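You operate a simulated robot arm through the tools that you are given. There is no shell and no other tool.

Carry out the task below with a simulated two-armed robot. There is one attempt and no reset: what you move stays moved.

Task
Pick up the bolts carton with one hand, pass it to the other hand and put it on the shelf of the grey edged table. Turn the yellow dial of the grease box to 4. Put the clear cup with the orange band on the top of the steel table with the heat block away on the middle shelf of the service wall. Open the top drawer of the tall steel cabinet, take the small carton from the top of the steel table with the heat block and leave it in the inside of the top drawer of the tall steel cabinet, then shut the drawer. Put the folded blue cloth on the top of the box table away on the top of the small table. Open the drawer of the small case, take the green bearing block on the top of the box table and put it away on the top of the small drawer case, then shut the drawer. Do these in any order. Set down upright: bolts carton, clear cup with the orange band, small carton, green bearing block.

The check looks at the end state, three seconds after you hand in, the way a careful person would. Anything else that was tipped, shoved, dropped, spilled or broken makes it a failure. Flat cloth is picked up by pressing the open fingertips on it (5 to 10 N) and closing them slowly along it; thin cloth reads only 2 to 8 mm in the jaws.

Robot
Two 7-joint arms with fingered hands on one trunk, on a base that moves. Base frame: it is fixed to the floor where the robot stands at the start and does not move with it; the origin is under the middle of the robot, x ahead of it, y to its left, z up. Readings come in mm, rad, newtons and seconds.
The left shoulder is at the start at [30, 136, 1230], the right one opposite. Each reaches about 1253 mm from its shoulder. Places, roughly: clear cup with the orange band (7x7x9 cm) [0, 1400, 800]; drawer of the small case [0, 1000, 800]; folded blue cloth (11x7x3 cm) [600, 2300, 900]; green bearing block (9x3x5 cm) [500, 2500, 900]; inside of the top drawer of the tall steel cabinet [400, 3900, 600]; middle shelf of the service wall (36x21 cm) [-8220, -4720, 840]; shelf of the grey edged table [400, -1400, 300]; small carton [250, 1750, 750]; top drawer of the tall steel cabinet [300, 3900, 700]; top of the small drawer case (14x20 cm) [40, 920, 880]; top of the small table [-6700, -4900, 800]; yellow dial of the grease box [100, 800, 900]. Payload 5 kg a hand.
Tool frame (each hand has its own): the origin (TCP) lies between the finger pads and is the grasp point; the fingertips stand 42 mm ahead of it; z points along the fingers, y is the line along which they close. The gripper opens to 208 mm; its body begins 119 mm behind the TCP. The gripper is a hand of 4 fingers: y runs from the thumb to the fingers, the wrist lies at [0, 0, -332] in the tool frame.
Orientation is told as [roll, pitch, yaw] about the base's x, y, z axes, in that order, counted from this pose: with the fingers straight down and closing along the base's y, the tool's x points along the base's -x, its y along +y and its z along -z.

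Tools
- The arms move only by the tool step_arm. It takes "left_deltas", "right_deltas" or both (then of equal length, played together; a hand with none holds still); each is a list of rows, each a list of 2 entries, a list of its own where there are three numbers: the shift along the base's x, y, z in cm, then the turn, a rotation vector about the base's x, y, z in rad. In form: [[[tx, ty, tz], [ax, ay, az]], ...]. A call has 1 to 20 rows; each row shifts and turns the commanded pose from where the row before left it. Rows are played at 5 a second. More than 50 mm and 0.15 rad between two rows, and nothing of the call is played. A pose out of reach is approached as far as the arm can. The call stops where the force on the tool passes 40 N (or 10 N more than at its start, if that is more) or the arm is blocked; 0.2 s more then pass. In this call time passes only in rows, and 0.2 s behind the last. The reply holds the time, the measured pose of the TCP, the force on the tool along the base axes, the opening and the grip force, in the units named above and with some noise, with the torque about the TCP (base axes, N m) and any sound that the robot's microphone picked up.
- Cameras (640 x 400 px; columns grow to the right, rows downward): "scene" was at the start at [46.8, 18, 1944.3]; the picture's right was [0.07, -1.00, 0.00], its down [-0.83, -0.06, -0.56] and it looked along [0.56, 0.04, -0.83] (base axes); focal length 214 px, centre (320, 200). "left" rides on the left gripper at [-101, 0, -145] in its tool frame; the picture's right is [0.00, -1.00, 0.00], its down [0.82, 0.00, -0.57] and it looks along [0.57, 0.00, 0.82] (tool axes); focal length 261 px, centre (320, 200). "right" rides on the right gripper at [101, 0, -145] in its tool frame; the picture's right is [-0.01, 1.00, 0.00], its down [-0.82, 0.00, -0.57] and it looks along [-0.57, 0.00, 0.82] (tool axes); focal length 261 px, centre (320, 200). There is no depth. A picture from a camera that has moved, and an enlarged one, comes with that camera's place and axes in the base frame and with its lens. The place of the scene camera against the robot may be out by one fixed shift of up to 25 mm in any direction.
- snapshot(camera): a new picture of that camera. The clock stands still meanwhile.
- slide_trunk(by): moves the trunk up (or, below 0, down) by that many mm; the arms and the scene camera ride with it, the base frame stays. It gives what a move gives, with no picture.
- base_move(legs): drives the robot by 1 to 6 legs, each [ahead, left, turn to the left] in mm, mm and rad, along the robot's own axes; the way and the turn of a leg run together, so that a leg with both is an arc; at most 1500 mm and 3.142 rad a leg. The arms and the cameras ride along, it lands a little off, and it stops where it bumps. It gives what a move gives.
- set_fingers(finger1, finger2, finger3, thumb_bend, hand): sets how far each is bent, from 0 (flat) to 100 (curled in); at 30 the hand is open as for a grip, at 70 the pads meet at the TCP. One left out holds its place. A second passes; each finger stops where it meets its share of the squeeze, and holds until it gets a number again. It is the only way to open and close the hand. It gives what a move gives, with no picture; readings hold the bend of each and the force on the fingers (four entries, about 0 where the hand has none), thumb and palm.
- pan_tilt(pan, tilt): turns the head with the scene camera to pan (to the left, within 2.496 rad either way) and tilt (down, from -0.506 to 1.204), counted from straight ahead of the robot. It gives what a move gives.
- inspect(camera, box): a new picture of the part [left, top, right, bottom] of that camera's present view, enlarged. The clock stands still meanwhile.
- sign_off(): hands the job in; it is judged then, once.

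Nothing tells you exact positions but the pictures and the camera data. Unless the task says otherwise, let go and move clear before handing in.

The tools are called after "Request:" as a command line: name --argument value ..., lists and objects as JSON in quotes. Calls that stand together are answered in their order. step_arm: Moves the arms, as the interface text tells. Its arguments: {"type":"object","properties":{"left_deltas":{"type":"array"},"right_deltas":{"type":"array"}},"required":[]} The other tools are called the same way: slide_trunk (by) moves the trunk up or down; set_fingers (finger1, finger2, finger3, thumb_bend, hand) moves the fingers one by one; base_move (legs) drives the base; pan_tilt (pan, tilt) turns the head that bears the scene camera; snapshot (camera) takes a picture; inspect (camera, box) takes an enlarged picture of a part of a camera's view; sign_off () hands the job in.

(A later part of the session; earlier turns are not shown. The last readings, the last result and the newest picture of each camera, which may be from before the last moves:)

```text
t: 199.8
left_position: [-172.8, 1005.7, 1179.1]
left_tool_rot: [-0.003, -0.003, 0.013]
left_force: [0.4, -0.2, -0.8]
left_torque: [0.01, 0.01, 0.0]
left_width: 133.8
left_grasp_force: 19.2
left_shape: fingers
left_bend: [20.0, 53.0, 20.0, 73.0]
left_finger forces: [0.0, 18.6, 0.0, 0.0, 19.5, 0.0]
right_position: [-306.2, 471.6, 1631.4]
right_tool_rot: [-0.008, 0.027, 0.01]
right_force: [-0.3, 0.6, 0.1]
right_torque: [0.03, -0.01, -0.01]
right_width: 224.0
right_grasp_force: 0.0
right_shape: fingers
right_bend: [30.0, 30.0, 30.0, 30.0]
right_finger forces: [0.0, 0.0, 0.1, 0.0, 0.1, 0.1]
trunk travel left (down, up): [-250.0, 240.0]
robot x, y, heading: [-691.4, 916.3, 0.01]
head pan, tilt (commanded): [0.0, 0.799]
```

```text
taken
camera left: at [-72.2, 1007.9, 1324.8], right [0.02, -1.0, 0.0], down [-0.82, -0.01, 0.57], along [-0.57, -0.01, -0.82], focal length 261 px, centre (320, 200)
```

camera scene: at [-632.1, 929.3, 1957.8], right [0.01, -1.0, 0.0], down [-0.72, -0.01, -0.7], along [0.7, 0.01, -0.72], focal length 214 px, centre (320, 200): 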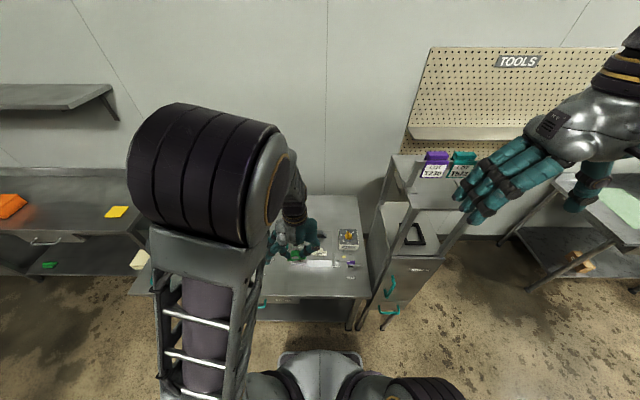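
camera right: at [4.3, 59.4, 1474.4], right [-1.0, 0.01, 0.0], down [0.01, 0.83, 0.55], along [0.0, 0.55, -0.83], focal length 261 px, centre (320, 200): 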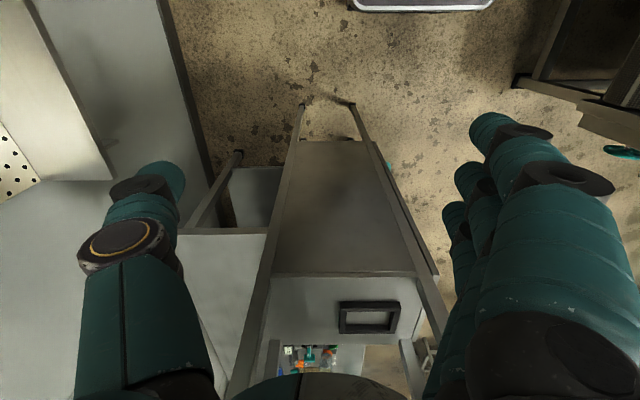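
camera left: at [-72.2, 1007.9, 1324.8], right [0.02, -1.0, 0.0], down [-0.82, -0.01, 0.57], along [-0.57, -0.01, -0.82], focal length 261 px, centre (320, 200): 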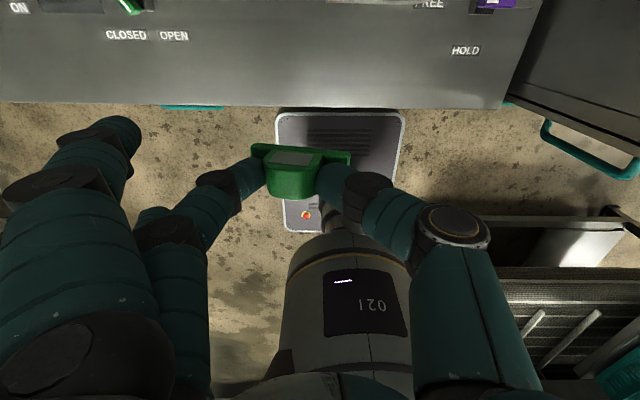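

The block is still held securely. I move it above the gap between the two blocks on the case and look.

Request:
step_arm --left_deltas '[[[3.8, -1.5, -1.3], [0, 0, 0]], [[3.8, -1.5, -1.3], [0, 0, 0]], [[3.8, -1.5, -1.3], [0, 0, 0]], [[3.8, -1.5, -1.3], [0, 0, 0]], [[3.8, -1.5, -1.3], [0, 0, 0]], [[3.8, -1.5, -1.3], [0, 0, 0]]]'

Request:
snapshot --camera "left"

Request:
inspect --camera "left" --box '[224, 60, 416, 220]'

```text
t: 201.2
left_position: [57.0, 915.6, 1098.4]
left_tool_rot: [-0.003, -0.001, 0.012]
left_force: [0.9, -0.1, -2.5]
left_torque: [-0.01, 0.16, -0.04]
left_width: 134.0
left_grasp_force: 19.0
left_shape: fingers
left_bend: [20.0, 53.0, 20.0, 73.0]
left_finger forces: [0.0, 18.7, 0.1, 0.0, 19.4, 0.0]
right_position: [-302.3, 472.3, 1629.0]
right_tool_rot: [-0.009, 0.031, 0.009]
right_force: [1.7, -0.2, -0.7]
right_torque: [0.04, 0.19, -0.03]
right_width: 224.2
right_grasp_force: 0.1
right_shape: fingers
right_bend: [30.0, 30.0, 30.0, 30.0]
right_finger forces: [0.0, 0.0, 0.0, 0.0, 0.0, 0.1]
trunk travel left (down, up): [-250.0, 240.0]
robot x, y, heading: [-691.8, 918.8, 0.01]
head pan, tilt (commanded): [0.0, 0.799]
```

```text
taken
camera left: at [157.4, 918.2, 1244.7], right [0.02, -1.0, 0.0], down [-0.82, -0.01, 0.57], along [-0.57, -0.01, -0.82], focal length 261 px, centre (320, 200)
```

left: 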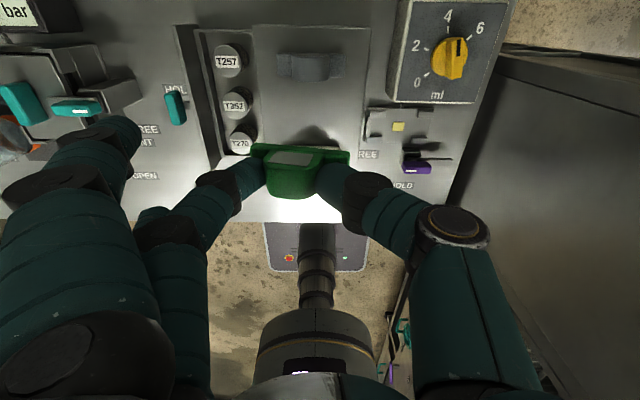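

```text
2.50 times, centred on (320, 140) of left
camera zoom: at [157.4, 918.2, 1244.7], right [0.02, -1.0, 0.0], down [-0.82, -0.01, 0.57], along [-0.57, -0.01, -0.82], focal length 652 px, centre (320, 350)
```

zoom: 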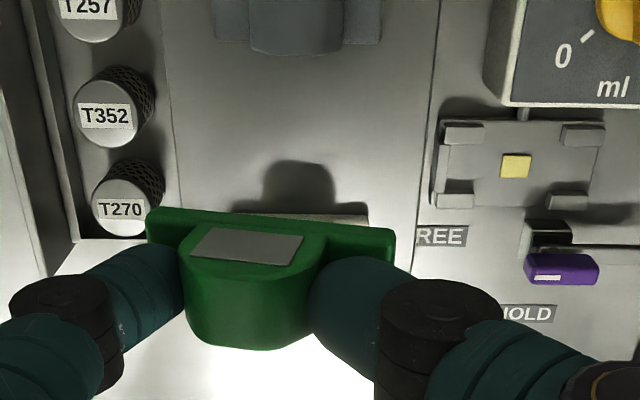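

The gap's centre is ≈[51, 926]. The block is rolled about 8° in the grip (its +y end low), so I roll the hand to level it and shift to the target.

Request:
step_arm --left_deltas '[[[-0.35, -0.2, -1], [0.065, 0, 0]], [[-0.35, -0.2, -1], [0.065, 0, 0]]]'

Request:
inspect --camera "left" --box '[224, 60, 416, 220]'

Request:
inspect --camera "scene" --box '[250, 210, 378, 290]'

```text
t: 201.8
left_position: [47.5, 911.4, 1079.2]
left_tool_rot: [0.129, -0.004, 0.013]
left_force: [0.5, 1.1, -0.5]
left_torque: [-0.06, 0.05, -0.01]
left_width: 133.4
left_grasp_force: 18.9
left_shape: fingers
left_bend: [20.0, 53.0, 20.0, 74.0]
left_finger forces: [0.0, 18.8, 0.1, 0.0, 19.4, 0.1]
right_position: [-303.8, 471.6, 1629.7]
right_tool_rot: [-0.009, 0.027, 0.009]
right_force: [0.3, -0.5, -0.5]
right_torque: [0.06, 0.01, 0.02]
right_width: 223.6
right_grasp_force: 0.1
right_shape: fingers
right_bend: [30.0, 30.0, 30.0, 30.0]
right_finger forces: [0.0, 0.1, 0.0, 0.0, 0.1, 0.0]
trunk travel left (down, up): [-250.0, 240.0]
robot x, y, heading: [-687.6, 914.9, 0.013]
head pan, tilt (commanded): [0.0, 0.799]
```

```text
2.50 times, centred on (320, 140) of left
camera zoom: at [148.6, 895.3, 1225.1], right [0.02, -0.99, -0.13], down [-0.82, -0.09, 0.56], along [-0.57, 0.1, -0.82], focal length 652 px, centre (320, 350)
```

zoom: 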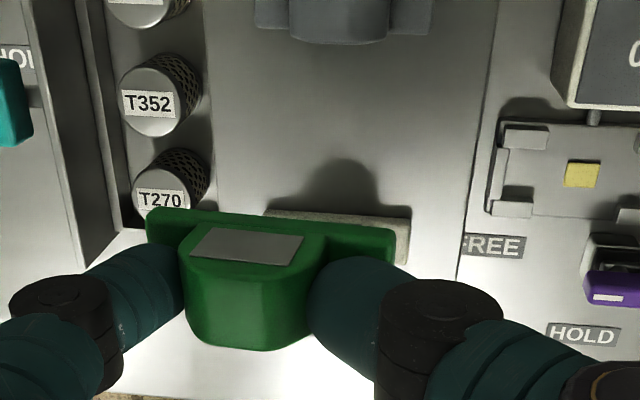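

```text
5.00 times, centred on (314, 250) of scene
camera zoom: at [-631.6, 928.6, 1957.8], right [0.01, -1.0, 0.0], down [-0.72, -0.01, -0.7], along [0.7, 0.01, -0.72], focal length 1072 px, centre (350, -50)
```

zoom: 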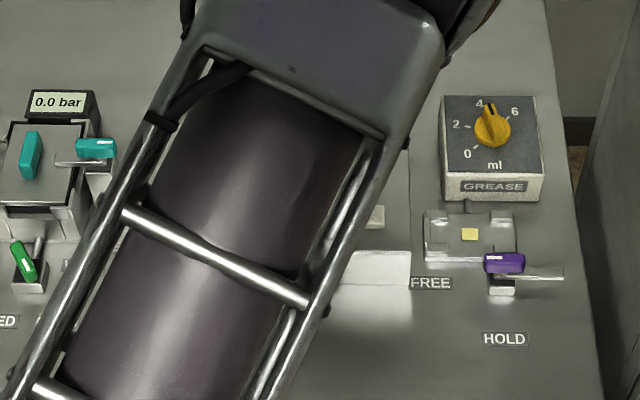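

Level enough now, and x is right; the block needs ~14 mm toward −y. I lower toward the case top.

Request:
step_arm --left_deltas '[[[0, -0.35, -2.7], [0, 0, 0]], [[0, -0.35, -2.7], [0, 0, 0]], [[0, -0.35, -2.5], [0, 0, 0]], [[0, -0.3, -2], [0, 0, 0]]]'

Request:
inspect --camera "left" --box '[224, 60, 416, 220]'

```text
t: 202.8
left_position: [49.3, 898.5, 980.8]
left_tool_rot: [0.127, -0.004, 0.011]
left_force: [0.6, 0.1, -0.1]
left_torque: [-0.03, 0.1, -0.05]
left_width: 133.5
left_grasp_force: 18.6
left_shape: fingers
left_bend: [20.0, 53.0, 20.0, 74.0]
left_finger forces: [0.0, 18.7, 0.0, 0.0, 19.6, 0.0]
right_position: [-304.5, 471.2, 1630.4]
right_tool_rot: [-0.009, 0.028, 0.009]
right_force: [-0.7, -0.1, -0.2]
right_torque: [0.04, 0.04, 0.0]
right_width: 223.8
right_grasp_force: 0.2
right_shape: fingers
right_bend: [30.0, 30.0, 30.0, 30.0]
right_finger forces: [0.0, 0.0, 0.0, 0.0, 0.0, 0.0]
trunk travel left (down, up): [-250.0, 240.0]
robot x, y, heading: [-689.6, 916.2, 0.016]
head pan, tilt (commanded): [0.0, 0.799]
```

```text
2.50 times, centred on (320, 140) of left
camera zoom: at [149.1, 881.4, 1126.3], right [0.02, -0.99, -0.13], down [-0.82, -0.09, 0.56], along [-0.57, 0.1, -0.82], focal length 652 px, centre (320, 350)
```

zoom: 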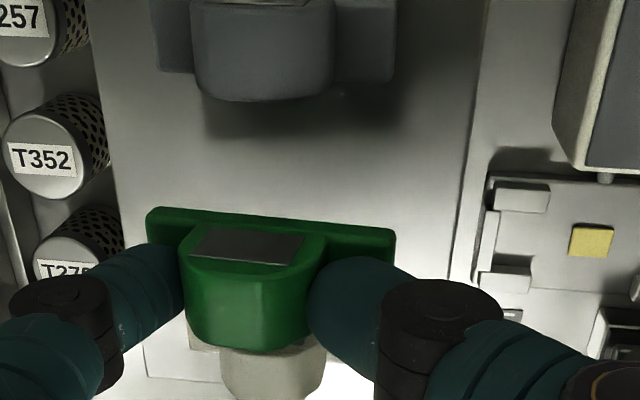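

The green block sits exactly between the grey and white ones. I lower in small steps until contact.

Request:
step_arm --left_deltas '[[[0, 0, -1], [0, 0, 0]], [[0, 0, -0.8], [0, 0, 0]], [[0, 0, -0.4], [0, 0, 0]]]'

Request:
step_arm --left_deltas '[[[0, 0, -0.3], [0, 0, 0]], [[0, 0, -0.3], [0, 0, 0]]]'

Request:
inspect --camera "left" --box '[224, 60, 416, 220]'

```text
t: 203.6
left_position: [48.7, 897.9, 960.9]
left_tool_rot: [0.127, -0.005, 0.01]
left_force: [-0.1, 0.9, -1.4]
left_torque: [-0.01, -0.03, 0.0]
left_width: 133.9
left_grasp_force: 19.2
left_shape: fingers
left_bend: [20.0, 53.0, 20.0, 74.0]
left_finger forces: [0.0, 18.7, 0.0, 0.0, 19.4, 0.1]
right_position: [-304.9, 471.8, 1630.8]
right_tool_rot: [-0.01, 0.027, 0.01]
right_force: [1.0, -0.2, -1.6]
right_torque: [0.01, 0.0, 0.0]
right_width: 223.6
right_grasp_force: 0.1
right_shape: fingers
right_bend: [30.0, 30.0, 30.0, 30.0]
right_finger forces: [0.0, 0.0, 0.0, 0.0, 0.0, 0.0]
trunk travel left (down, up): [-250.0, 240.0]
robot x, y, heading: [-690.9, 918.2, 0.013]
head pan, tilt (commanded): [0.0, 0.799]
```

```text
t: 204.2
left_position: [47.9, 898.0, 953.6]
left_tool_rot: [0.127, -0.005, 0.012]
left_force: [0.5, -0.5, -0.9]
left_torque: [-0.02, -0.01, 0.02]
left_width: 133.5
left_grasp_force: 19.0
left_shape: fingers
left_bend: [20.0, 53.0, 20.0, 74.0]
left_finger forces: [0.0, 18.7, 0.0, 0.0, 19.4, 0.0]
right_position: [-305.6, 472.2, 1630.9]
right_tool_rot: [-0.007, 0.027, 0.008]
right_force: [-0.6, 0.2, 1.3]
right_torque: [-0.02, -0.03, 0.01]
right_width: 223.8
right_grasp_force: 0.1
right_shape: fingers
right_bend: [30.0, 30.0, 30.0, 30.0]
right_finger forces: [0.1, 0.0, 0.1, 0.0, 0.1, 0.2]
trunk travel left (down, up): [-250.0, 240.0]
robot x, y, heading: [-690.8, 917.6, 0.012]
head pan, tilt (commanded): [0.0, 0.799]
```

```text
2.50 times, centred on (320, 140) of left
camera zoom: at [149.3, 881.7, 1098.7], right [0.02, -0.99, -0.13], down [-0.82, -0.09, 0.56], along [-0.57, 0.1, -0.82], focal length 652 px, centre (320, 350)
```

zoom: 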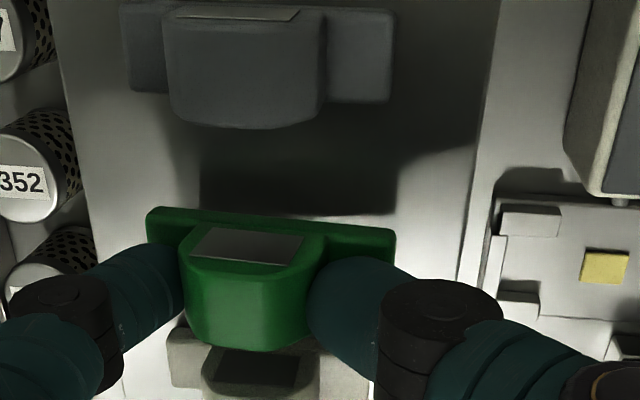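

No contact yet; continue down in small steps.

Request:
step_arm --left_deltas '[[[0, 0, -0.4], [0, 0, 0]], [[0, 0, -0.3], [0, 0, 0]]]'

Request:
step_arm --left_deltas '[[[0, 0, -0.3], [0, 0, 0]], [[0, 0, -0.3], [0, 0, 0]]]'

```text
t: 204.8
left_position: [48.4, 898.9, 946.0]
left_tool_rot: [0.127, -0.004, 0.012]
left_force: [0.2, 0.8, -0.5]
left_torque: [-0.03, 0.0, 0.04]
left_width: 133.4
left_grasp_force: 19.2
left_shape: fingers
left_bend: [20.0, 53.0, 20.0, 74.0]
left_finger forces: [0.1, 18.7, 0.0, 0.0, 19.4, 0.0]
right_position: [-305.2, 471.8, 1632.2]
right_tool_rot: [-0.009, 0.027, 0.009]
right_force: [-0.7, 0.0, -0.1]
right_torque: [0.0, 0.03, 0.01]
right_width: 223.6
right_grasp_force: 0.1
right_shape: fingers
right_bend: [30.0, 30.0, 30.0, 30.0]
right_finger forces: [0.0, 0.0, 0.0, 0.0, 0.0, 0.0]
trunk travel left (down, up): [-250.0, 240.0]
robot x, y, heading: [-689.4, 916.2, 0.013]
head pan, tilt (commanded): [0.0, 0.799]
```

```text
t: 205.4
left_position: [48.1, 897.8, 941.9]
left_tool_rot: [0.126, -0.005, 0.012]
left_force: [-0.1, 0.5, -1.4]
left_torque: [-0.03, -0.01, 0.03]
left_width: 133.6
left_grasp_force: 18.6
left_shape: fingers
left_bend: [20.0, 53.0, 20.0, 74.0]
left_finger forces: [0.0, 18.8, 0.0, 0.0, 19.4, 0.1]
right_position: [-305.6, 472.2, 1630.2]
right_tool_rot: [-0.008, 0.029, 0.009]
right_force: [-1.0, 0.1, 0.4]
right_torque: [0.0, -0.01, 0.02]
right_width: 224.1
right_grasp_force: 0.0
right_shape: fingers
right_bend: [30.0, 30.0, 30.0, 30.0]
right_finger forces: [0.1, 0.0, 0.0, 0.1, 0.0, 0.1]
trunk travel left (down, up): [-250.0, 240.0]
robot x, y, heading: [-690.5, 915.6, 0.016]
head pan, tilt (commanded): [0.0, 0.799]
```

Request:
step_arm --left_deltas '[[[0, 0, -0.3], [0, 0, 0]], [[0, 0, -0.2], [0, 0, 0]]]'

Request:
inspect --camera "left" --box '[224, 60, 416, 220]'

```text
t: 206.0
left_position: [48.6, 898.1, 936.0]
left_tool_rot: [0.127, -0.006, 0.009]
left_force: [-0.9, -1.9, 7.8]
left_torque: [0.43, 0.03, 0.08]
left_width: 133.6
left_grasp_force: 18.7
left_shape: fingers
left_bend: [20.0, 53.0, 20.0, 74.0]
left_finger forces: [0.0, 18.3, 0.0, 0.0, 19.2, 0.0]
right_position: [-306.5, 471.4, 1631.4]
right_tool_rot: [-0.008, 0.028, 0.009]
right_force: [-1.4, -0.3, 0.4]
right_torque: [0.02, 0.03, -0.02]
right_width: 223.9
right_grasp_force: 0.1
right_shape: fingers
right_bend: [30.0, 30.0, 30.0, 30.0]
right_finger forces: [0.1, 0.0, 0.0, 0.0, 0.0, 0.0]
trunk travel left (down, up): [-250.0, 240.0]
robot x, y, heading: [-682.9, 912.6, 0.012]
head pan, tilt (commanded): [0.0, 0.799]
```

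```text
2.50 times, centred on (320, 140) of left
camera zoom: at [148.5, 881.5, 1081.6], right [0.02, -0.99, -0.13], down [-0.82, -0.09, 0.56], along [-0.57, 0.1, -0.82], focal length 652 px, centre (320, 350)
```

zoom: 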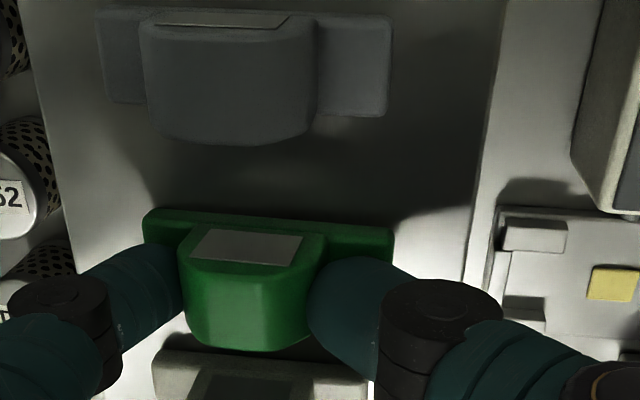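

Contact at the +y end first; I roll slightly more to level it and settle it down.

Request:
step_arm --left_deltas '[[[0, 0, 0], [0.05, 0, 0]], [[0, 0, -0.3], [0.02, 0, 0]]]'

Request:
inspect --camera "left" --box '[224, 60, 416, 220]'

```text
t: 206.6
left_position: [48.4, 897.4, 932.3]
left_tool_rot: [0.197, -0.005, 0.01]
left_force: [-0.8, 0.8, 0.7]
left_torque: [0.04, 0.01, 0.02]
left_width: 133.6
left_grasp_force: 19.1
left_shape: fingers
left_bend: [20.0, 53.0, 20.0, 74.0]
left_finger forces: [0.1, 18.7, 0.1, 0.0, 19.7, 0.0]
right_position: [-305.8, 473.2, 1630.7]
right_tool_rot: [-0.008, 0.027, 0.008]
right_force: [-0.1, 0.5, 0.2]
right_torque: [0.0, -0.04, 0.0]
right_width: 223.8
right_grasp_force: 0.0
right_shape: fingers
right_bend: [30.0, 30.0, 30.0, 30.0]
right_finger forces: [0.1, 0.1, 0.1, 0.0, 0.1, 0.0]
trunk travel left (down, up): [-250.0, 240.0]
robot x, y, heading: [-686.5, 917.6, 0.013]
head pan, tilt (commanded): [0.0, 0.799]
```

```text
2.50 times, centred on (320, 140) of left
camera zoom: at [148.8, 872.3, 1076.5], right [0.02, -0.98, -0.2], down [-0.82, -0.13, 0.56], along [-0.57, 0.15, -0.81], focal length 652 px, centre (320, 350)
```

zoom: 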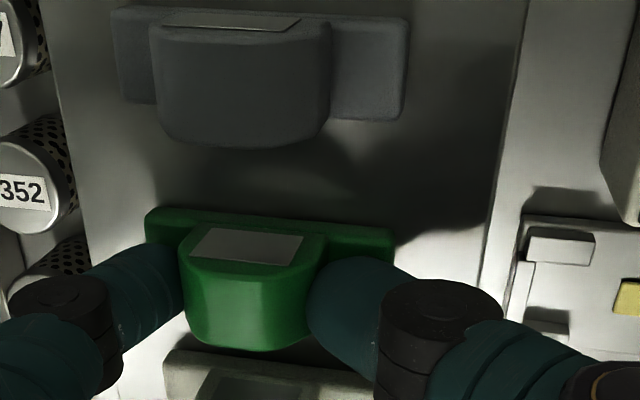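

Now parallel to its neighbours. Lower the last few millimetres.

Request:
step_arm --left_deltas '[[[0, 0, -0.25], [0, 0, 0]], [[0, 0, -0.2], [0, 0, 0]]]'

```text
t: 207.2
left_position: [48.0, 898.0, 929.9]
left_tool_rot: [0.197, -0.009, 0.01]
left_force: [-0.1, -3.0, 20.6]
left_torque: [0.67, 0.03, 0.05]
left_width: 132.3
left_grasp_force: 22.7
left_shape: fingers
left_bend: [20.0, 52.0, 20.0, 75.0]
left_finger forces: [0.0, 19.4, 0.0, 0.0, 26.5, 0.0]
right_position: [-306.7, 470.1, 1630.8]
right_tool_rot: [-0.01, 0.026, 0.01]
right_force: [-0.3, -0.8, 0.3]
right_torque: [0.01, 0.02, 0.0]
right_width: 223.8
right_grasp_force: 0.1
right_shape: fingers
right_bend: [30.0, 30.0, 30.0, 30.0]
right_finger forces: [0.2, 0.0, 0.0, 0.1, 0.0, 0.0]
trunk travel left (down, up): [-250.0, 240.0]
robot x, y, heading: [-689.3, 917.9, 0.016]
head pan, tilt (commanded): [0.0, 0.799]
```

Flat contact (force centred on the block). I ease off 1 mm and open the fingers.

Request:
step_arm --left_deltas '[[[0, 0, 0.15], [0, 0, 0]]]'

Request:
set_fingers --hand "left" --finger2 47 --thumb_bend 66

Request:
set_fingers --hand "left" --finger2 36 --thumb_bend 50

Request:
inspect --camera "left" --box '[224, 60, 416, 220]'

```text
t: 207.6
left_position: [48.9, 898.1, 930.0]
left_tool_rot: [0.197, -0.006, 0.01]
left_force: [2.4, -4.7, 15.7]
left_torque: [0.45, -0.04, -0.05]
left_width: 132.4
left_grasp_force: 22.2
left_shape: fingers
left_bend: [20.0, 52.0, 20.0, 75.0]
left_finger forces: [0.0, 18.4, 0.0, 0.0, 25.8, 0.0]
right_position: [-305.6, 471.7, 1631.2]
right_tool_rot: [-0.01, 0.029, 0.008]
right_force: [-1.0, -0.2, 0.1]
right_torque: [0.01, 0.01, 0.0]
right_width: 224.1
right_grasp_force: 0.1
right_shape: fingers
right_bend: [30.0, 30.0, 30.0, 30.0]
right_finger forces: [0.0, 0.0, 0.0, 0.1, 0.0, 0.1]
trunk travel left (down, up): [-250.0, 240.0]
robot x, y, heading: [-689.8, 916.2, 0.011]
head pan, tilt (commanded): [0.0, 0.799]
```

```text
t: 208.6
left_position: [47.5, 897.5, 931.8]
left_tool_rot: [0.197, -0.009, 0.011]
left_force: [4.8, -5.5, 35.0]
left_torque: [-0.15, -0.09, 0.0]
left_width: 132.7
left_grasp_force: 22.0
left_shape: fingers
left_bend: [20.0, 47.0, 20.0, 72.0]
left_finger forces: [0.1, 0.0, 0.0, 0.0, 43.8, 0.0]
right_position: [-307.7, 471.5, 1630.8]
right_tool_rot: [-0.009, 0.027, 0.011]
right_force: [-0.2, -1.4, -0.3]
right_torque: [0.03, 0.01, 0.03]
right_width: 224.1
right_grasp_force: 0.0
right_shape: fingers
right_bend: [30.0, 30.0, 30.0, 30.0]
right_finger forces: [0.1, 0.0, 0.0, 0.0, 0.0, 0.0]
trunk travel left (down, up): [-250.0, 240.0]
robot x, y, heading: [-687.5, 917.3, 0.012]
head pan, tilt (commanded): [0.0, 0.799]
```

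```text
t: 209.6
left_position: [46.8, 898.7, 930.7]
left_tool_rot: [0.197, -0.005, 0.009]
left_force: [0.1, 5.6, 32.0]
left_torque: [0.02, 0.65, 0.01]
left_width: 140.1
left_grasp_force: 16.7
left_shape: fingers
left_bend: [20.0, 36.0, 20.0, 74.0]
left_finger forces: [0.0, 0.0, 0.1, 0.0, 32.5, 0.1]
right_position: [-307.2, 472.3, 1631.5]
right_tool_rot: [-0.008, 0.025, 0.008]
right_force: [0.1, 0.5, -0.6]
right_torque: [-0.02, 0.0, 0.02]
right_width: 223.9
right_grasp_force: 0.1
right_shape: fingers
right_bend: [30.0, 30.0, 30.0, 30.0]
right_finger forces: [0.0, 0.0, 0.0, 0.0, 0.0, 0.0]
trunk travel left (down, up): [-250.0, 240.0]
robot x, y, heading: [-692.2, 917.3, 0.015]
head pan, tilt (commanded): [0.0, 0.799]
```

```text
2.50 times, centred on (320, 140) of left
camera zoom: at [146.8, 872.3, 1074.5], right [0.02, -0.98, -0.2], down [-0.82, -0.12, 0.55], along [-0.57, 0.15, -0.81], focal length 652 px, centre (320, 350)
```

zoom: 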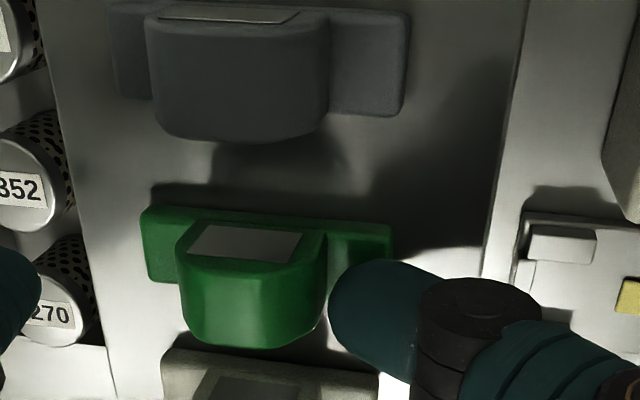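

Finger 2 is off; the thumb is jammed against the flange as it opens. I raise gradually so it can straighten without disturbing the block.

Request:
step_arm --left_deltas '[[[0, 0, 0.4], [0, 0, 0]], [[0, -0.1, 0.4], [0, 0, 0]]]'

Request:
set_fingers --hand "left" --thumb_bend 60

Request:
inspect --camera "left" --box '[224, 60, 416, 220]'

```text
t: 210.2
left_position: [45.8, 896.9, 939.4]
left_tool_rot: [0.198, -0.007, 0.011]
left_force: [-2.3, 7.8, 27.0]
left_torque: [-0.51, 0.12, -0.11]
left_width: 170.0
left_grasp_force: 13.6
left_shape: fingers
left_bend: [20.0, 36.0, 20.0, 55.0]
left_finger forces: [0.0, 0.0, 0.0, 0.1, 26.2, 0.1]
right_position: [-307.3, 472.4, 1630.7]
right_tool_rot: [-0.01, 0.028, 0.009]
right_force: [0.2, -0.1, -0.6]
right_torque: [0.04, -0.02, 0.0]
right_width: 223.8
right_grasp_force: 0.1
right_shape: fingers
right_bend: [30.0, 30.0, 30.0, 30.0]
right_finger forces: [0.0, 0.0, 0.0, 0.0, 0.0, 0.0]
trunk travel left (down, up): [-250.0, 240.0]
robot x, y, heading: [-689.2, 916.9, 0.011]
head pan, tilt (commanded): [0.0, 0.799]
```

```text
t: 211.2
left_position: [47.7, 898.8, 937.2]
left_tool_rot: [0.196, -0.005, 0.009]
left_force: [-0.9, -2.4, 4.6]
left_torque: [-0.24, 0.07, -0.01]
left_width: 162.7
left_grasp_force: 2.2
left_shape: fingers
left_bend: [20.0, 36.0, 20.0, 60.0]
left_finger forces: [0.0, 0.0, 0.1, 0.1, 3.7, 0.1]
right_position: [-305.7, 471.6, 1631.3]
right_tool_rot: [-0.009, 0.029, 0.007]
right_force: [0.3, 0.1, 0.7]
right_torque: [0.02, -0.02, -0.01]
right_width: 224.3
right_grasp_force: 0.0
right_shape: fingers
right_bend: [30.0, 30.0, 30.0, 30.0]
right_finger forces: [0.0, 0.0, 0.0, 0.0, 0.1, 0.0]
trunk travel left (down, up): [-250.0, 240.0]
robot x, y, heading: [-686.3, 915.5, 0.014]
head pan, tilt (commanded): [0.0, 0.799]
```

```text
2.50 times, centred on (320, 140) of left
camera zoom: at [148.2, 871.3, 1081.0], right [0.02, -0.98, -0.2], down [-0.82, -0.13, 0.56], along [-0.57, 0.15, -0.81], focal length 652 px, centre (320, 350)
```

zoom: 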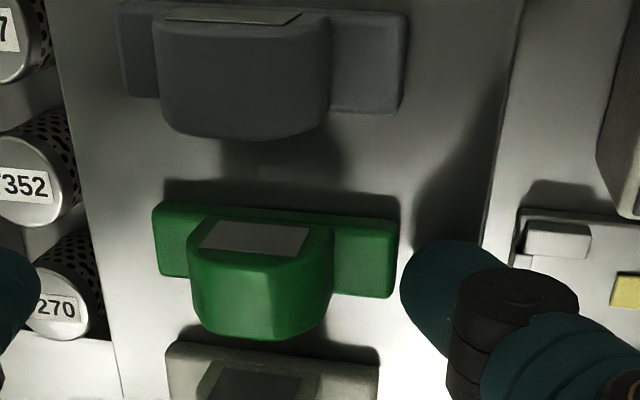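

The green block now stands flat between the others and the thumb is clear. I lift the hand away.

Request:
step_arm --left_deltas '[[[0, -0.3, 1], [0, 0, 0]], [[0, 0, 3], [0, 0, 0]], [[0, 0, 4.5], [-0.05, 0, 0]], [[0, 0, 4.5], [-0.05, 0, 0]], [[0, 0, 4.5], [-0.05, 0, 0]], [[0, 0, 0], [-0.045, 0, 0]]]'

Request:
snapshot --camera "left"

Request:
inspect --camera "left" --box '[200, 20, 440, 170]'

```text
t: 212.6
left_position: [48.7, 894.7, 1111.1]
left_tool_rot: [0.001, -0.002, 0.011]
left_force: [0.2, 0.2, -1.8]
left_torque: [0.01, 0.05, 0.01]
left_width: 162.9
left_grasp_force: 0.1
left_shape: fingers
left_bend: [20.0, 36.0, 20.0, 60.0]
left_finger forces: [0.1, 0.0, 0.1, 0.0, 0.0, 0.0]
right_position: [-304.8, 472.6, 1631.1]
right_tool_rot: [-0.01, 0.029, 0.008]
right_force: [0.4, -1.1, 0.2]
right_torque: [-0.07, 0.14, 0.0]
right_width: 224.1
right_grasp_force: 0.1
right_shape: fingers
right_bend: [30.0, 30.0, 30.0, 30.0]
right_finger forces: [0.0, 0.1, 0.1, 0.0, 0.0, 0.0]
trunk travel left (down, up): [-250.0, 240.0]
robot x, y, heading: [-687.8, 917.1, 0.011]
head pan, tilt (commanded): [0.0, 0.799]
```

```text
taken
camera left: at [149.1, 896.4, 1258.4], right [0.02, -1.0, 0.0], down [-0.82, -0.01, 0.57], along [-0.57, -0.01, -0.82], focal length 261 px, centre (320, 200)
```

left: 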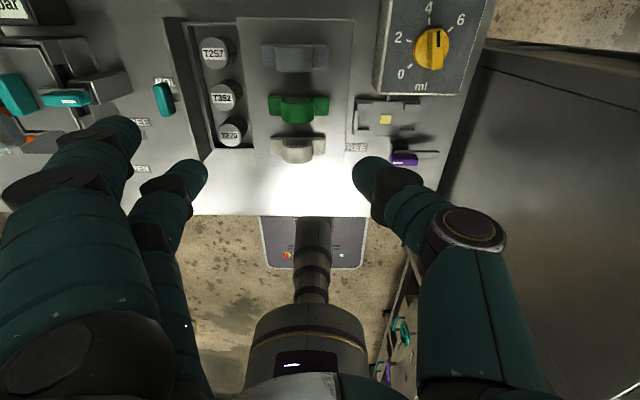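

```text
2.67 times, centred on (320, 95) of left
camera zoom: at [149.1, 896.4, 1258.4], right [0.02, -1.0, 0.0], down [-0.82, -0.01, 0.57], along [-0.57, -0.01, -0.82], focal length 695 px, centre (320, 480)
```

zoom: 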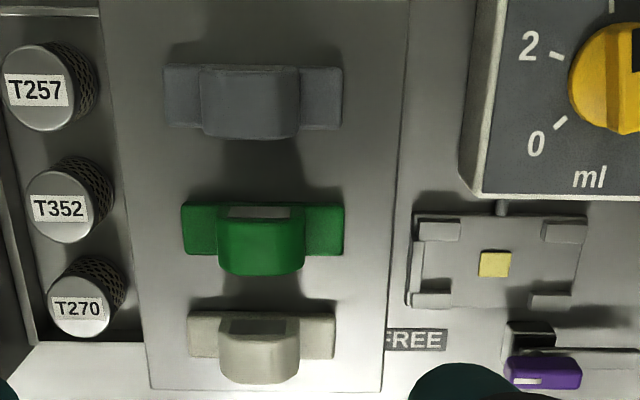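

The green block is in place. Now I'll shut the drawer: bring the left hand beyond the handle, pinch thumb and finger together as a pusher (same yaw +90° as before).

Request:
step_arm --left_deltas '[[[0, 2.3, 0], [0, 0, 0.141]], [[0, 2.3, 0], [0, 0, 0.141]], [[0, 2.3, 0], [0, 0, 0.141]], [[0, 2.3, 0], [0, 0, 0.141]], [[0, 2.3, 0], [0, 0, 0.141]], [[0, 2.3, 0], [0, 0, 0.141]], [[0, 2.3, 0], [0, 0, 0.141]], [[0, 2.3, 0], [0, 0, 0.141]], [[0, 2.3, 0], [0, 0, 0.141]], [[0, 2.3, 0], [0, 0, 0.141]], [[0, 2.3, 0], [0, 0, 0.141]]]'

Request:
set_fingers --hand "left" --finger1 35 --finger2 67 --finger3 0 --thumb_bend 67

Request:
snapshot --camera "left"

```text
t: 215.0
left_position: [47.1, 1147.4, 1112.2]
left_tool_rot: [0.002, -0.003, 1.565]
left_force: [0.4, 0.3, 0.2]
left_torque: [0.0, 0.0, -0.02]
left_width: 163.1
left_grasp_force: 0.1
left_shape: fingers
left_bend: [20.0, 36.0, 20.0, 60.0]
left_finger forces: [0.0, 0.1, 0.0, 0.1, 0.0, 0.0]
right_position: [-305.1, 473.1, 1630.7]
right_tool_rot: [-0.009, 0.028, 0.009]
right_force: [-0.6, 0.4, 0.7]
right_torque: [-0.07, 0.02, -0.04]
right_width: 223.9
right_grasp_force: 0.1
right_shape: fingers
right_bend: [30.0, 30.0, 30.0, 30.0]
right_finger forces: [0.0, 0.1, 0.1, 0.1, 0.1, 0.1]
trunk travel left (down, up): [-250.0, 240.0]
robot x, y, heading: [-687.7, 917.9, 0.01]
head pan, tilt (commanded): [0.0, 0.799]
```

```text
t: 216.0
left_position: [49.1, 1148.0, 1112.3]
left_tool_rot: [0.004, -0.002, 1.564]
left_force: [0.4, 0.7, 1.2]
left_torque: [-0.03, -0.01, -0.04]
left_width: 117.7
left_grasp_force: 0.1
left_shape: fingers
left_bend: [35.0, 67.0, 0.0, 67.0]
left_finger forces: [0.1, 0.0, 0.0, 0.1, 0.0, 0.1]
right_position: [-305.0, 471.6, 1630.7]
right_tool_rot: [-0.009, 0.029, 0.009]
right_force: [0.5, 0.0, -0.6]
right_torque: [0.01, -0.02, -0.01]
right_width: 223.9
right_grasp_force: 0.1
right_shape: fingers
right_bend: [30.0, 30.0, 30.0, 30.0]
right_finger forces: [0.0, 0.1, 0.0, 0.0, 0.0, 0.0]
trunk travel left (down, up): [-250.0, 240.0]
robot x, y, heading: [-689.0, 916.6, 0.009]
head pan, tilt (commanded): [0.0, 0.799]
```

```text
taken
camera left: at [49.0, 1247.8, 1258.3], right [1.0, 0.0, 0.0], down [0.0, -0.82, 0.57], along [0.0, -0.57, -0.82], focal length 261 px, centre (320, 200)
```

left: 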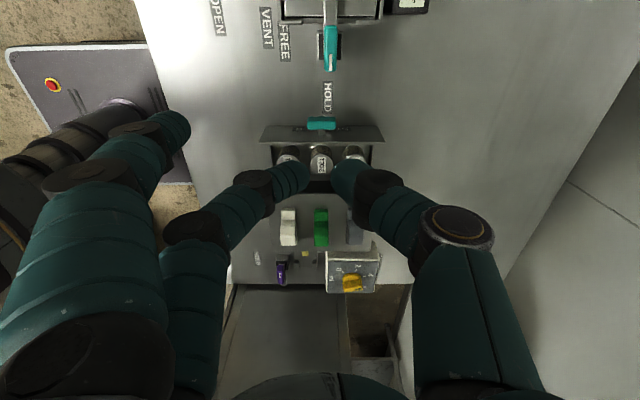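

The handle's outer face is at y≈1124; I lower at y=1148, just outside it and clear of the lever at y>1188.

Request:
step_arm --left_deltas '[[[0, 0, -4.5], [0, 0, 0]], [[0, 0, -4.5], [0, 0, 0]], [[0, 0, -4.5], [0, 0, 0]], [[0, 0, -4], [0, 0, 0]], [[0, 0, -3], [0, 0, 0]], [[0, 0, -1.2], [0, 0, 0]]]'

Request:
snapshot --camera "left"

```text
t: 217.4
left_position: [49.1, 1148.8, 895.0]
left_tool_rot: [0.004, -0.003, 1.563]
left_force: [0.4, 0.1, -0.2]
left_torque: [-0.04, 0.05, 0.0]
left_width: 117.6
left_grasp_force: 0.0
left_shape: fingers
left_bend: [35.0, 67.0, 0.0, 67.0]
left_finger forces: [0.0, 0.0, 0.1, 0.1, 0.0, 0.0]
right_position: [-303.9, 471.8, 1629.4]
right_tool_rot: [-0.006, 0.027, 0.008]
right_force: [0.0, -0.4, 0.2]
right_torque: [0.0, 0.04, 0.02]
right_width: 223.8
right_grasp_force: 0.1
right_shape: fingers
right_bend: [30.0, 30.0, 30.0, 30.0]
right_finger forces: [0.0, 0.1, 0.1, 0.0, 0.0, 0.0]
trunk travel left (down, up): [-250.0, 240.0]
robot x, y, heading: [-686.8, 915.8, 0.014]
head pan, tilt (commanded): [0.0, 0.799]
```

```text
taken
camera left: at [49.6, 1248.5, 1041.4], right [1.0, 0.0, 0.0], down [0.0, -0.82, 0.57], along [0.0, -0.57, -0.82], focal length 261 px, centre (320, 200)
```

left: 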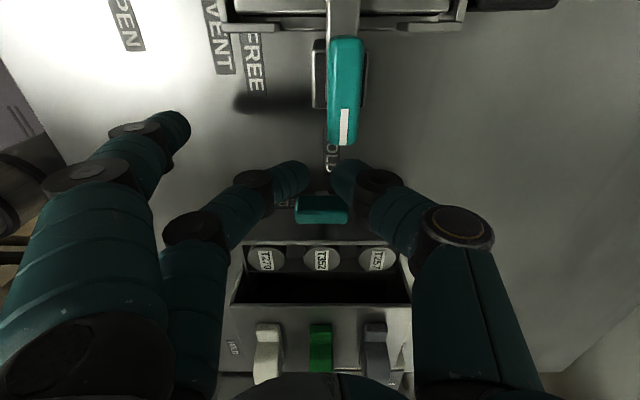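

Tips are right behind the handle. I push the drawer in.

Request:
step_arm --left_deltas '[[[0, -1.4, 0], [0, 0, 0]], [[0, -1.4, 0], [0, 0, 0]], [[0, -1.4, 0], [0, 0, 0]], [[0, -1.4, 0], [0, 0, 0]], [[0, -1.4, 0], [0, 0, 0]], [[0, -1.2, 0], [0, 0, 0]]]'

Request:
snapshot --camera "left"

```text
t: 218.8
left_position: [47.3, 1065.5, 896.2]
left_tool_rot: [0.003, -0.004, 1.564]
left_force: [-0.1, -0.8, 0.1]
left_torque: [0.04, -0.02, -0.01]
left_width: 117.3
left_grasp_force: 0.2
left_shape: fingers
left_bend: [35.0, 67.0, 0.0, 67.0]
left_finger forces: [0.1, 0.0, 0.0, 0.0, 0.4, 0.0]
right_position: [-305.9, 470.4, 1630.8]
right_tool_rot: [-0.01, 0.027, 0.009]
right_force: [-0.9, -1.2, 0.2]
right_torque: [0.05, -0.01, 0.0]
right_width: 223.7
right_grasp_force: 0.0
right_shape: fingers
right_bend: [30.0, 30.0, 30.0, 30.0]
right_finger forces: [0.0, 0.0, 0.0, 0.0, 0.1, 0.0]
trunk travel left (down, up): [-250.0, 240.0]
robot x, y, heading: [-688.9, 917.5, 0.012]
head pan, tilt (commanded): [0.0, 0.799]
```

```text
taken
camera left: at [48.8, 1165.5, 1041.9], right [1.0, 0.0, 0.0], down [0.0, -0.82, 0.57], along [0.0, -0.57, -0.82], focal length 261 px, centre (320, 200)
```

left: 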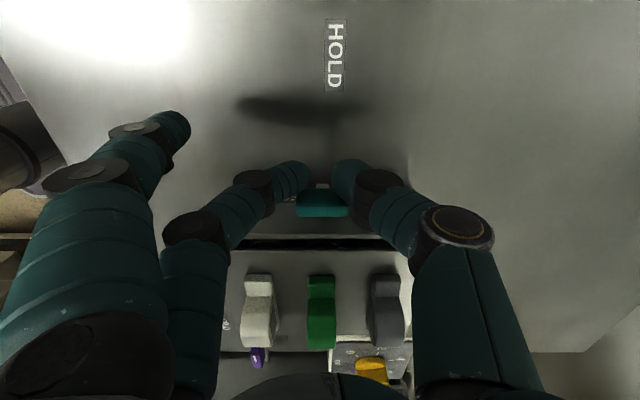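

Nearly closed; a little more in small steps.

Request:
step_arm --left_deltas '[[[0, -0.6, 0], [0, 0, 0]], [[0, -0.5, 0], [0, 0, 0]], [[0, -0.4, 0], [0, 0, 0]], [[0, -0.4, 0], [0, 0, 0]]]'

Request:
snapshot --camera "left"

```text
t: 219.8
left_position: [48.2, 1050.6, 896.1]
left_tool_rot: [0.002, -0.004, 1.565]
left_force: [-0.6, 16.7, 1.9]
left_torque: [0.46, -0.05, 0.35]
left_width: 117.2
left_grasp_force: 8.4
left_shape: fingers
left_bend: [35.0, 67.0, 0.0, 67.0]
left_finger forces: [0.1, 0.1, 0.1, 0.0, 16.8, 0.0]
right_position: [-305.3, 474.2, 1630.4]
right_tool_rot: [-0.01, 0.028, 0.011]
right_force: [0.3, 0.7, -0.9]
right_torque: [-0.03, -0.05, 0.02]
right_width: 223.9
right_grasp_force: 0.0
right_shape: fingers
right_bend: [30.0, 30.0, 30.0, 30.0]
right_finger forces: [0.1, 0.0, 0.0, 0.0, 0.0, 0.0]
trunk travel left (down, up): [-250.0, 240.0]
robot x, y, heading: [-690.4, 912.2, 0.009]
head pan, tilt (commanded): [0.0, 0.799]
```

```text
taken
camera left: at [48.6, 1151.1, 1041.6], right [1.0, 0.0, 0.0], down [0.0, -0.82, 0.57], along [0.0, -0.57, -0.82], focal length 261 px, centre (320, 200)
```

left: 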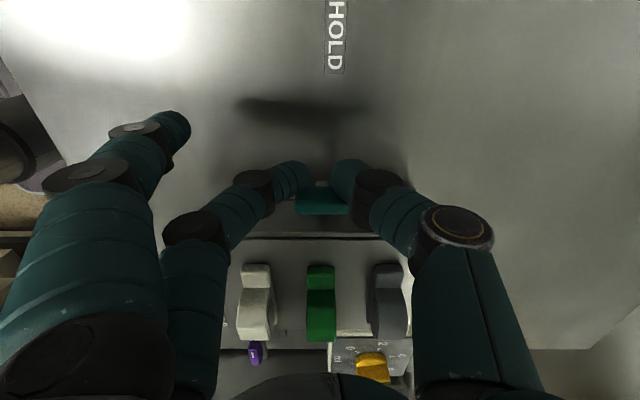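

The drawer is shut (17 N resistance, only the thin seam visible). I back off and rise.

Request:
step_arm --left_deltas '[[[0, 1.5, 0], [0, 0, 0]], [[0, 1.5, 1], [0, 0, 0]], [[0, 0.5, 4], [0, 0, 0]], [[0, 0, 4.5], [0, 0, 0]], [[0, 0, 4.5], [0, 0, 0]], [[0, 0, 4.5], [0, 0, 0]]]'

Request:
inspect --camera "left" --box '[224, 80, 416, 220]'

```text
t: 221.2
left_position: [47.8, 1080.8, 1079.9]
left_tool_rot: [0.003, -0.004, 1.563]
left_force: [-1.7, 0.2, -0.2]
left_torque: [0.01, -0.13, 0.0]
left_width: 117.5
left_grasp_force: 0.0
left_shape: fingers
left_bend: [35.0, 67.0, 0.0, 67.0]
left_finger forces: [0.1, 0.0, 0.0, 0.1, 0.1, 0.0]
right_position: [-307.5, 471.4, 1631.1]
right_tool_rot: [-0.008, 0.027, 0.011]
right_force: [-0.9, -0.8, 0.3]
right_torque: [0.04, -0.14, 0.02]
right_width: 224.0
right_grasp_force: 0.1
right_shape: fingers
right_bend: [30.0, 30.0, 30.0, 30.0]
right_finger forces: [0.0, 0.1, 0.0, 0.0, 0.1, 0.1]
trunk travel left (down, up): [-250.0, 240.0]
robot x, y, heading: [-690.9, 915.6, 0.016]
head pan, tilt (commanded): [0.0, 0.799]
```

```text
2.86 times, centred on (320, 150) of left
camera zoom: at [48.2, 1181.7, 1227.4], right [1.0, 0.0, 0.0], down [0.0, -0.82, 0.57], along [-0.01, -0.57, -0.82], focal length 745 px, centre (320, 343)
```

zoom: 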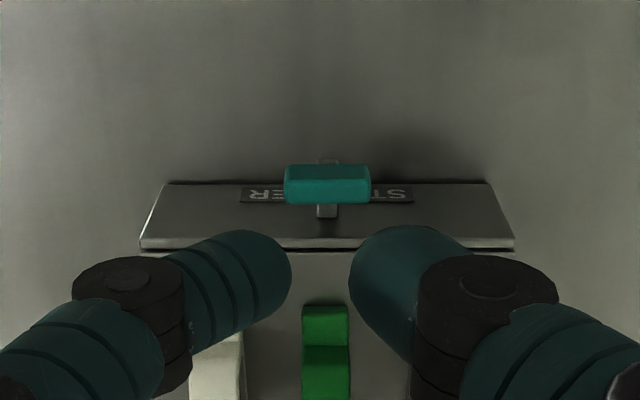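

The small case is done. Next I retract the left arm and move along the table toward the small carton, to look at it and the cup.

Request:
step_arm --left_deltas '[[[-3, 0, 3], [0, 0, -0.14]], [[-3, 0, 3], [0, 0, -0.14]], [[-3, 0, 3], [0, 0, -0.14]], [[-3, 0, 3], [0, 0, -0.14]], [[-3, 0, 0], [0, 0, -0.14]], [[-3, 0, 0], [0, 0, -0.14]], [[-3, 0, 0], [0, 0, -0.14]], [[-3, 0, 0], [0, 0, -0.14]], [[-3, 0, 0], [0, 0, -0.14]], [[0, 0, 0], [0, 0, -0.14]], [[0, 0, 0], [0, 0, -0.14]]]'

Request:
set_fingers --hand "left" --finger1 30 --finger2 30 --finger3 30 --thumb_bend 30

Request:
base_move --legs '[[0, 650, -0.01]]'

Request:
snapshot --camera "scene"

```text
t: 223.6
left_position: [-223.1, 1081.0, 1201.1]
left_tool_rot: [0.004, -0.005, 0.02]
left_force: [0.2, 0.0, 0.0]
left_torque: [-0.04, -0.01, 0.01]
left_width: 117.3
left_grasp_force: 0.0
left_shape: fingers
left_bend: [35.0, 67.0, 0.0, 67.0]
left_finger forces: [0.0, 0.0, 0.0, 0.1, 0.0, 0.1]
right_position: [-304.9, 473.4, 1629.7]
right_tool_rot: [-0.009, 0.029, 0.01]
right_force: [-0.8, -0.1, -0.1]
right_torque: [-0.02, -0.08, -0.01]
right_width: 223.7
right_grasp_force: 0.1
right_shape: fingers
right_bend: [30.0, 30.0, 30.0, 30.0]
right_finger forces: [0.0, 0.0, 0.1, 0.0, 0.1, 0.0]
trunk travel left (down, up): [-250.0, 240.0]
robot x, y, heading: [-687.9, 914.6, 0.009]
head pan, tilt (commanded): [0.0, 0.799]
```

```text
t: 224.6
left_position: [-222.6, 1082.2, 1202.3]
left_tool_rot: [0.005, -0.004, 0.022]
left_force: [0.5, 0.7, -0.1]
left_torque: [0.0, -0.01, 0.0]
left_width: 223.5
left_grasp_force: 0.1
left_shape: fingers
left_bend: [30.0, 30.0, 30.0, 30.0]
left_finger forces: [0.1, 0.0, 0.1, 0.0, 0.0, 0.1]
right_position: [-306.4, 471.7, 1629.9]
right_tool_rot: [-0.008, 0.028, 0.008]
right_force: [0.0, 0.0, 0.9]
right_torque: [0.02, -0.03, 0.0]
right_width: 224.1
right_grasp_force: 0.0
right_shape: fingers
right_bend: [30.0, 30.0, 30.0, 30.0]
right_finger forces: [0.1, 0.1, 0.1, 0.0, 0.0, 0.1]
trunk travel left (down, up): [-250.0, 240.0]
robot x, y, heading: [-688.1, 915.7, 0.014]
head pan, tilt (commanded): [0.0, 0.799]
```

```text
t: 228.2
left_position: [-227.1, 1726.1, 1201.5]
left_tool_rot: [0.001, -0.004, 0.017]
left_force: [0.4, -0.9, 0.0]
left_torque: [-0.05, 0.03, 0.0]
left_width: 223.2
left_grasp_force: 0.1
left_shape: fingers
left_bend: [30.0, 30.0, 30.0, 30.0]
left_finger forces: [0.1, 0.1, 0.0, 0.0, 0.0, 0.0]
right_position: [-314.4, 1117.8, 1629.9]
right_tool_rot: [-0.011, 0.029, 0.001]
right_force: [-0.1, 0.6, 0.5]
right_torque: [-0.07, -0.01, 0.03]
right_width: 224.1
right_grasp_force: 0.0
right_shape: fingers
right_bend: [30.0, 30.0, 30.0, 30.0]
right_finger forces: [0.1, 0.0, 0.0, 0.1, 0.0, 0.0]
trunk travel left (down, up): [-250.0, 240.0]
robot x, y, heading: [-696.2, 1568.1, 0.003]
head pan, tilt (commanded): [0.0, 0.799]
```

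```text
taken
camera scene: at [-638.1, 1578.2, 1957.8], right [0.01, -1.0, 0.0], down [-0.72, 0.0, -0.7], along [0.7, 0.0, -0.72], focal length 214 px, centre (320, 200)
```

scene: 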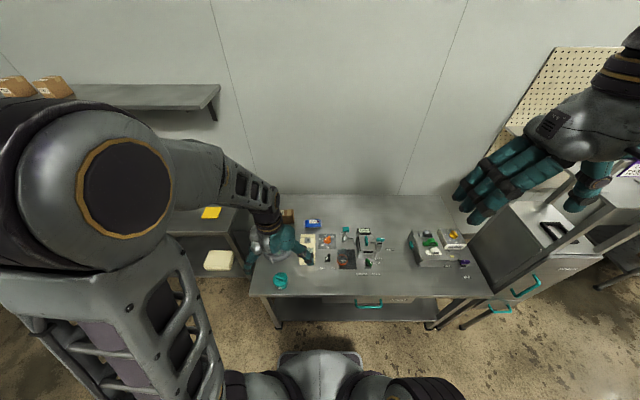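

I zoom to see the table's left half (carton, blue item, cup, heat block).

Request:
inspect --camera "scene" --box '[260, 195, 420, 295]'

Request:
snapshot --camera "left"

```text
4.00 times, centred on (340, 245) of scene
camera zoom: at [-638.1, 1578.2, 1957.8], right [0.01, -1.0, 0.0], down [-0.72, 0.0, -0.7], along [0.7, 0.0, -0.72], focal length 858 px, centre (240, 20)
```

zoom: 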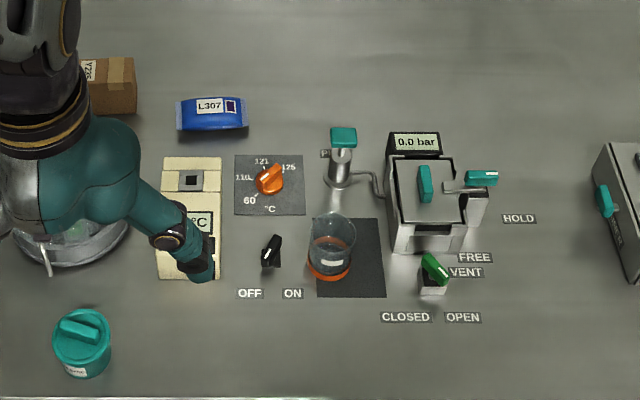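

```text
taken
camera left: at [-126.1, 1728.5, 1347.5], right [0.02, -1.0, 0.0], down [-0.82, -0.02, 0.57], along [-0.57, -0.01, -0.82], focal length 261 px, centre (320, 200)
```

left: 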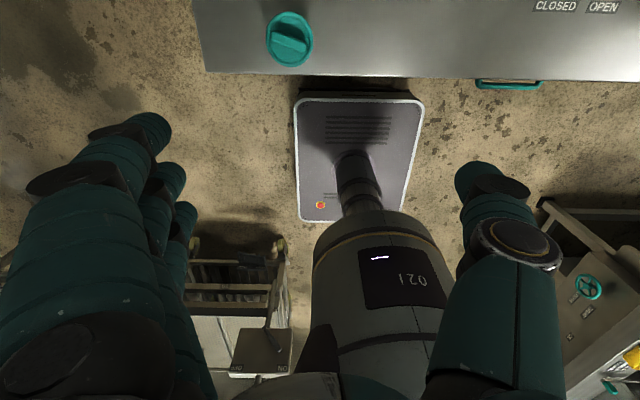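

The small carton is at the back left of the table (≈[290, 1786]); the cup with the orange band stands on the dark mat. I move closer and bring the left hand over the carton.

Request:
base_move --legs '[[85, 80, 0]]'

Request:
step_arm --left_deltas '[[[4.5, 0, 0], [0, 0, -0.005]], [[4.5, 0, 0], [0, 0, -0.005]], [[4.5, 0, 0], [0, 0, -0.005]], [[4.5, 0, 0], [0, 0, 0]], [[4.5, 0, 0], [0, 0, 0]], [[4.5, 0, 0], [0, 0, 0]], [[4.5, 0, -1], [0, 0, 0]], [[4, -0.3, -2], [0, 0, 0]], [[3, -0.5, -2], [0, 0, 0]]]'

Request:
snapshot --camera "left"

```text
t: 229.5
left_position: [-142.4, 1807.3, 1200.8]
left_tool_rot: [0.0, -0.001, 0.016]
left_force: [-0.2, -0.6, -0.3]
left_torque: [-0.08, 0.05, -0.02]
left_width: 223.2
left_grasp_force: 0.0
left_shape: fingers
left_bend: [30.0, 30.0, 30.0, 30.0]
left_finger forces: [0.1, 0.0, 0.0, 0.1, 0.1, 0.0]
right_position: [-231.2, 1198.4, 1630.7]
right_tool_rot: [-0.009, 0.027, 0.002]
right_force: [1.2, 0.7, 0.5]
right_torque: [-0.08, 0.06, 0.0]
right_width: 224.0
right_grasp_force: 0.0
right_shape: fingers
right_bend: [30.0, 30.0, 30.0, 30.0]
right_finger forces: [0.0, 0.0, 0.0, 0.0, 0.0, 0.1]
trunk travel left (down, up): [-250.0, 240.0]
robot x, y, heading: [-607.5, 1647.2, -0.001]
head pan, tilt (commanded): [0.0, 0.799]
```

```text
t: 231.5
left_position: [244.4, 1798.0, 1150.0]
left_tool_rot: [0.003, -0.002, 0.0]
left_force: [0.5, 0.1, 0.0]
left_torque: [-0.01, 0.1, 0.03]
left_width: 223.3
left_grasp_force: 0.1
left_shape: fingers
left_bend: [30.0, 30.0, 30.0, 30.0]
left_finger forces: [0.0, 0.0, 0.0, 0.0, 0.0, 0.0]
right_position: [-228.4, 1198.7, 1630.6]
right_tool_rot: [-0.009, 0.029, 0.002]
right_force: [1.0, -0.3, -0.5]
right_torque: [0.02, 0.17, -0.02]
right_width: 223.9
right_grasp_force: 0.0
right_shape: fingers
right_bend: [30.0, 30.0, 30.0, 30.0]
right_finger forces: [0.0, 0.1, 0.1, 0.0, 0.0, 0.0]
trunk travel left (down, up): [-250.0, 240.0]
robot x, y, heading: [-609.2, 1645.0, 0.007]
head pan, tilt (commanded): [0.0, 0.799]
```

```text
taken
camera left: at [345.5, 1798.0, 1295.7], right [0.01, -1.0, 0.0], down [-0.82, -0.01, 0.57], along [-0.57, 0.0, -0.82], focal length 261 px, centre (320, 200)
```

left: 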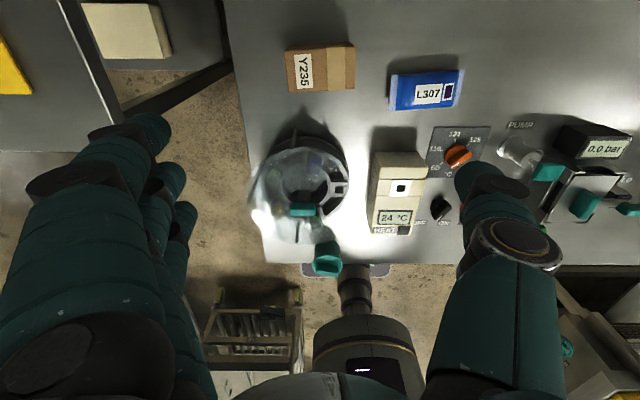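

Good view of the carton (label Y235). Zoom in.

Request:
inspect --camera "left" --box '[256, 20, 384, 120]'

```text
4.00 times, centred on (320, 70) of left
camera zoom: at [345.5, 1798.0, 1295.7], right [0.01, -1.0, 0.0], down [-0.82, -0.01, 0.57], along [-0.57, 0.0, -0.82], focal length 1043 px, centre (320, 720)
```

zoom: 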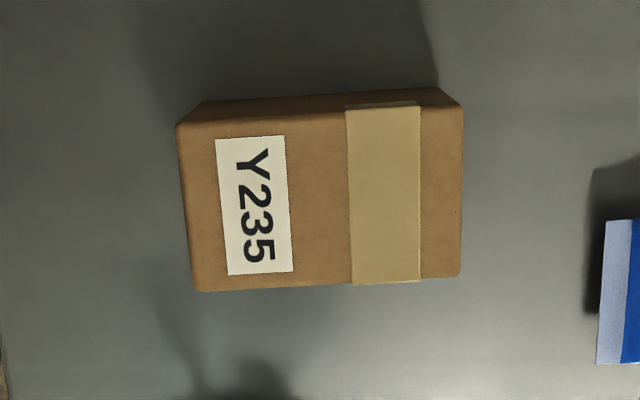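

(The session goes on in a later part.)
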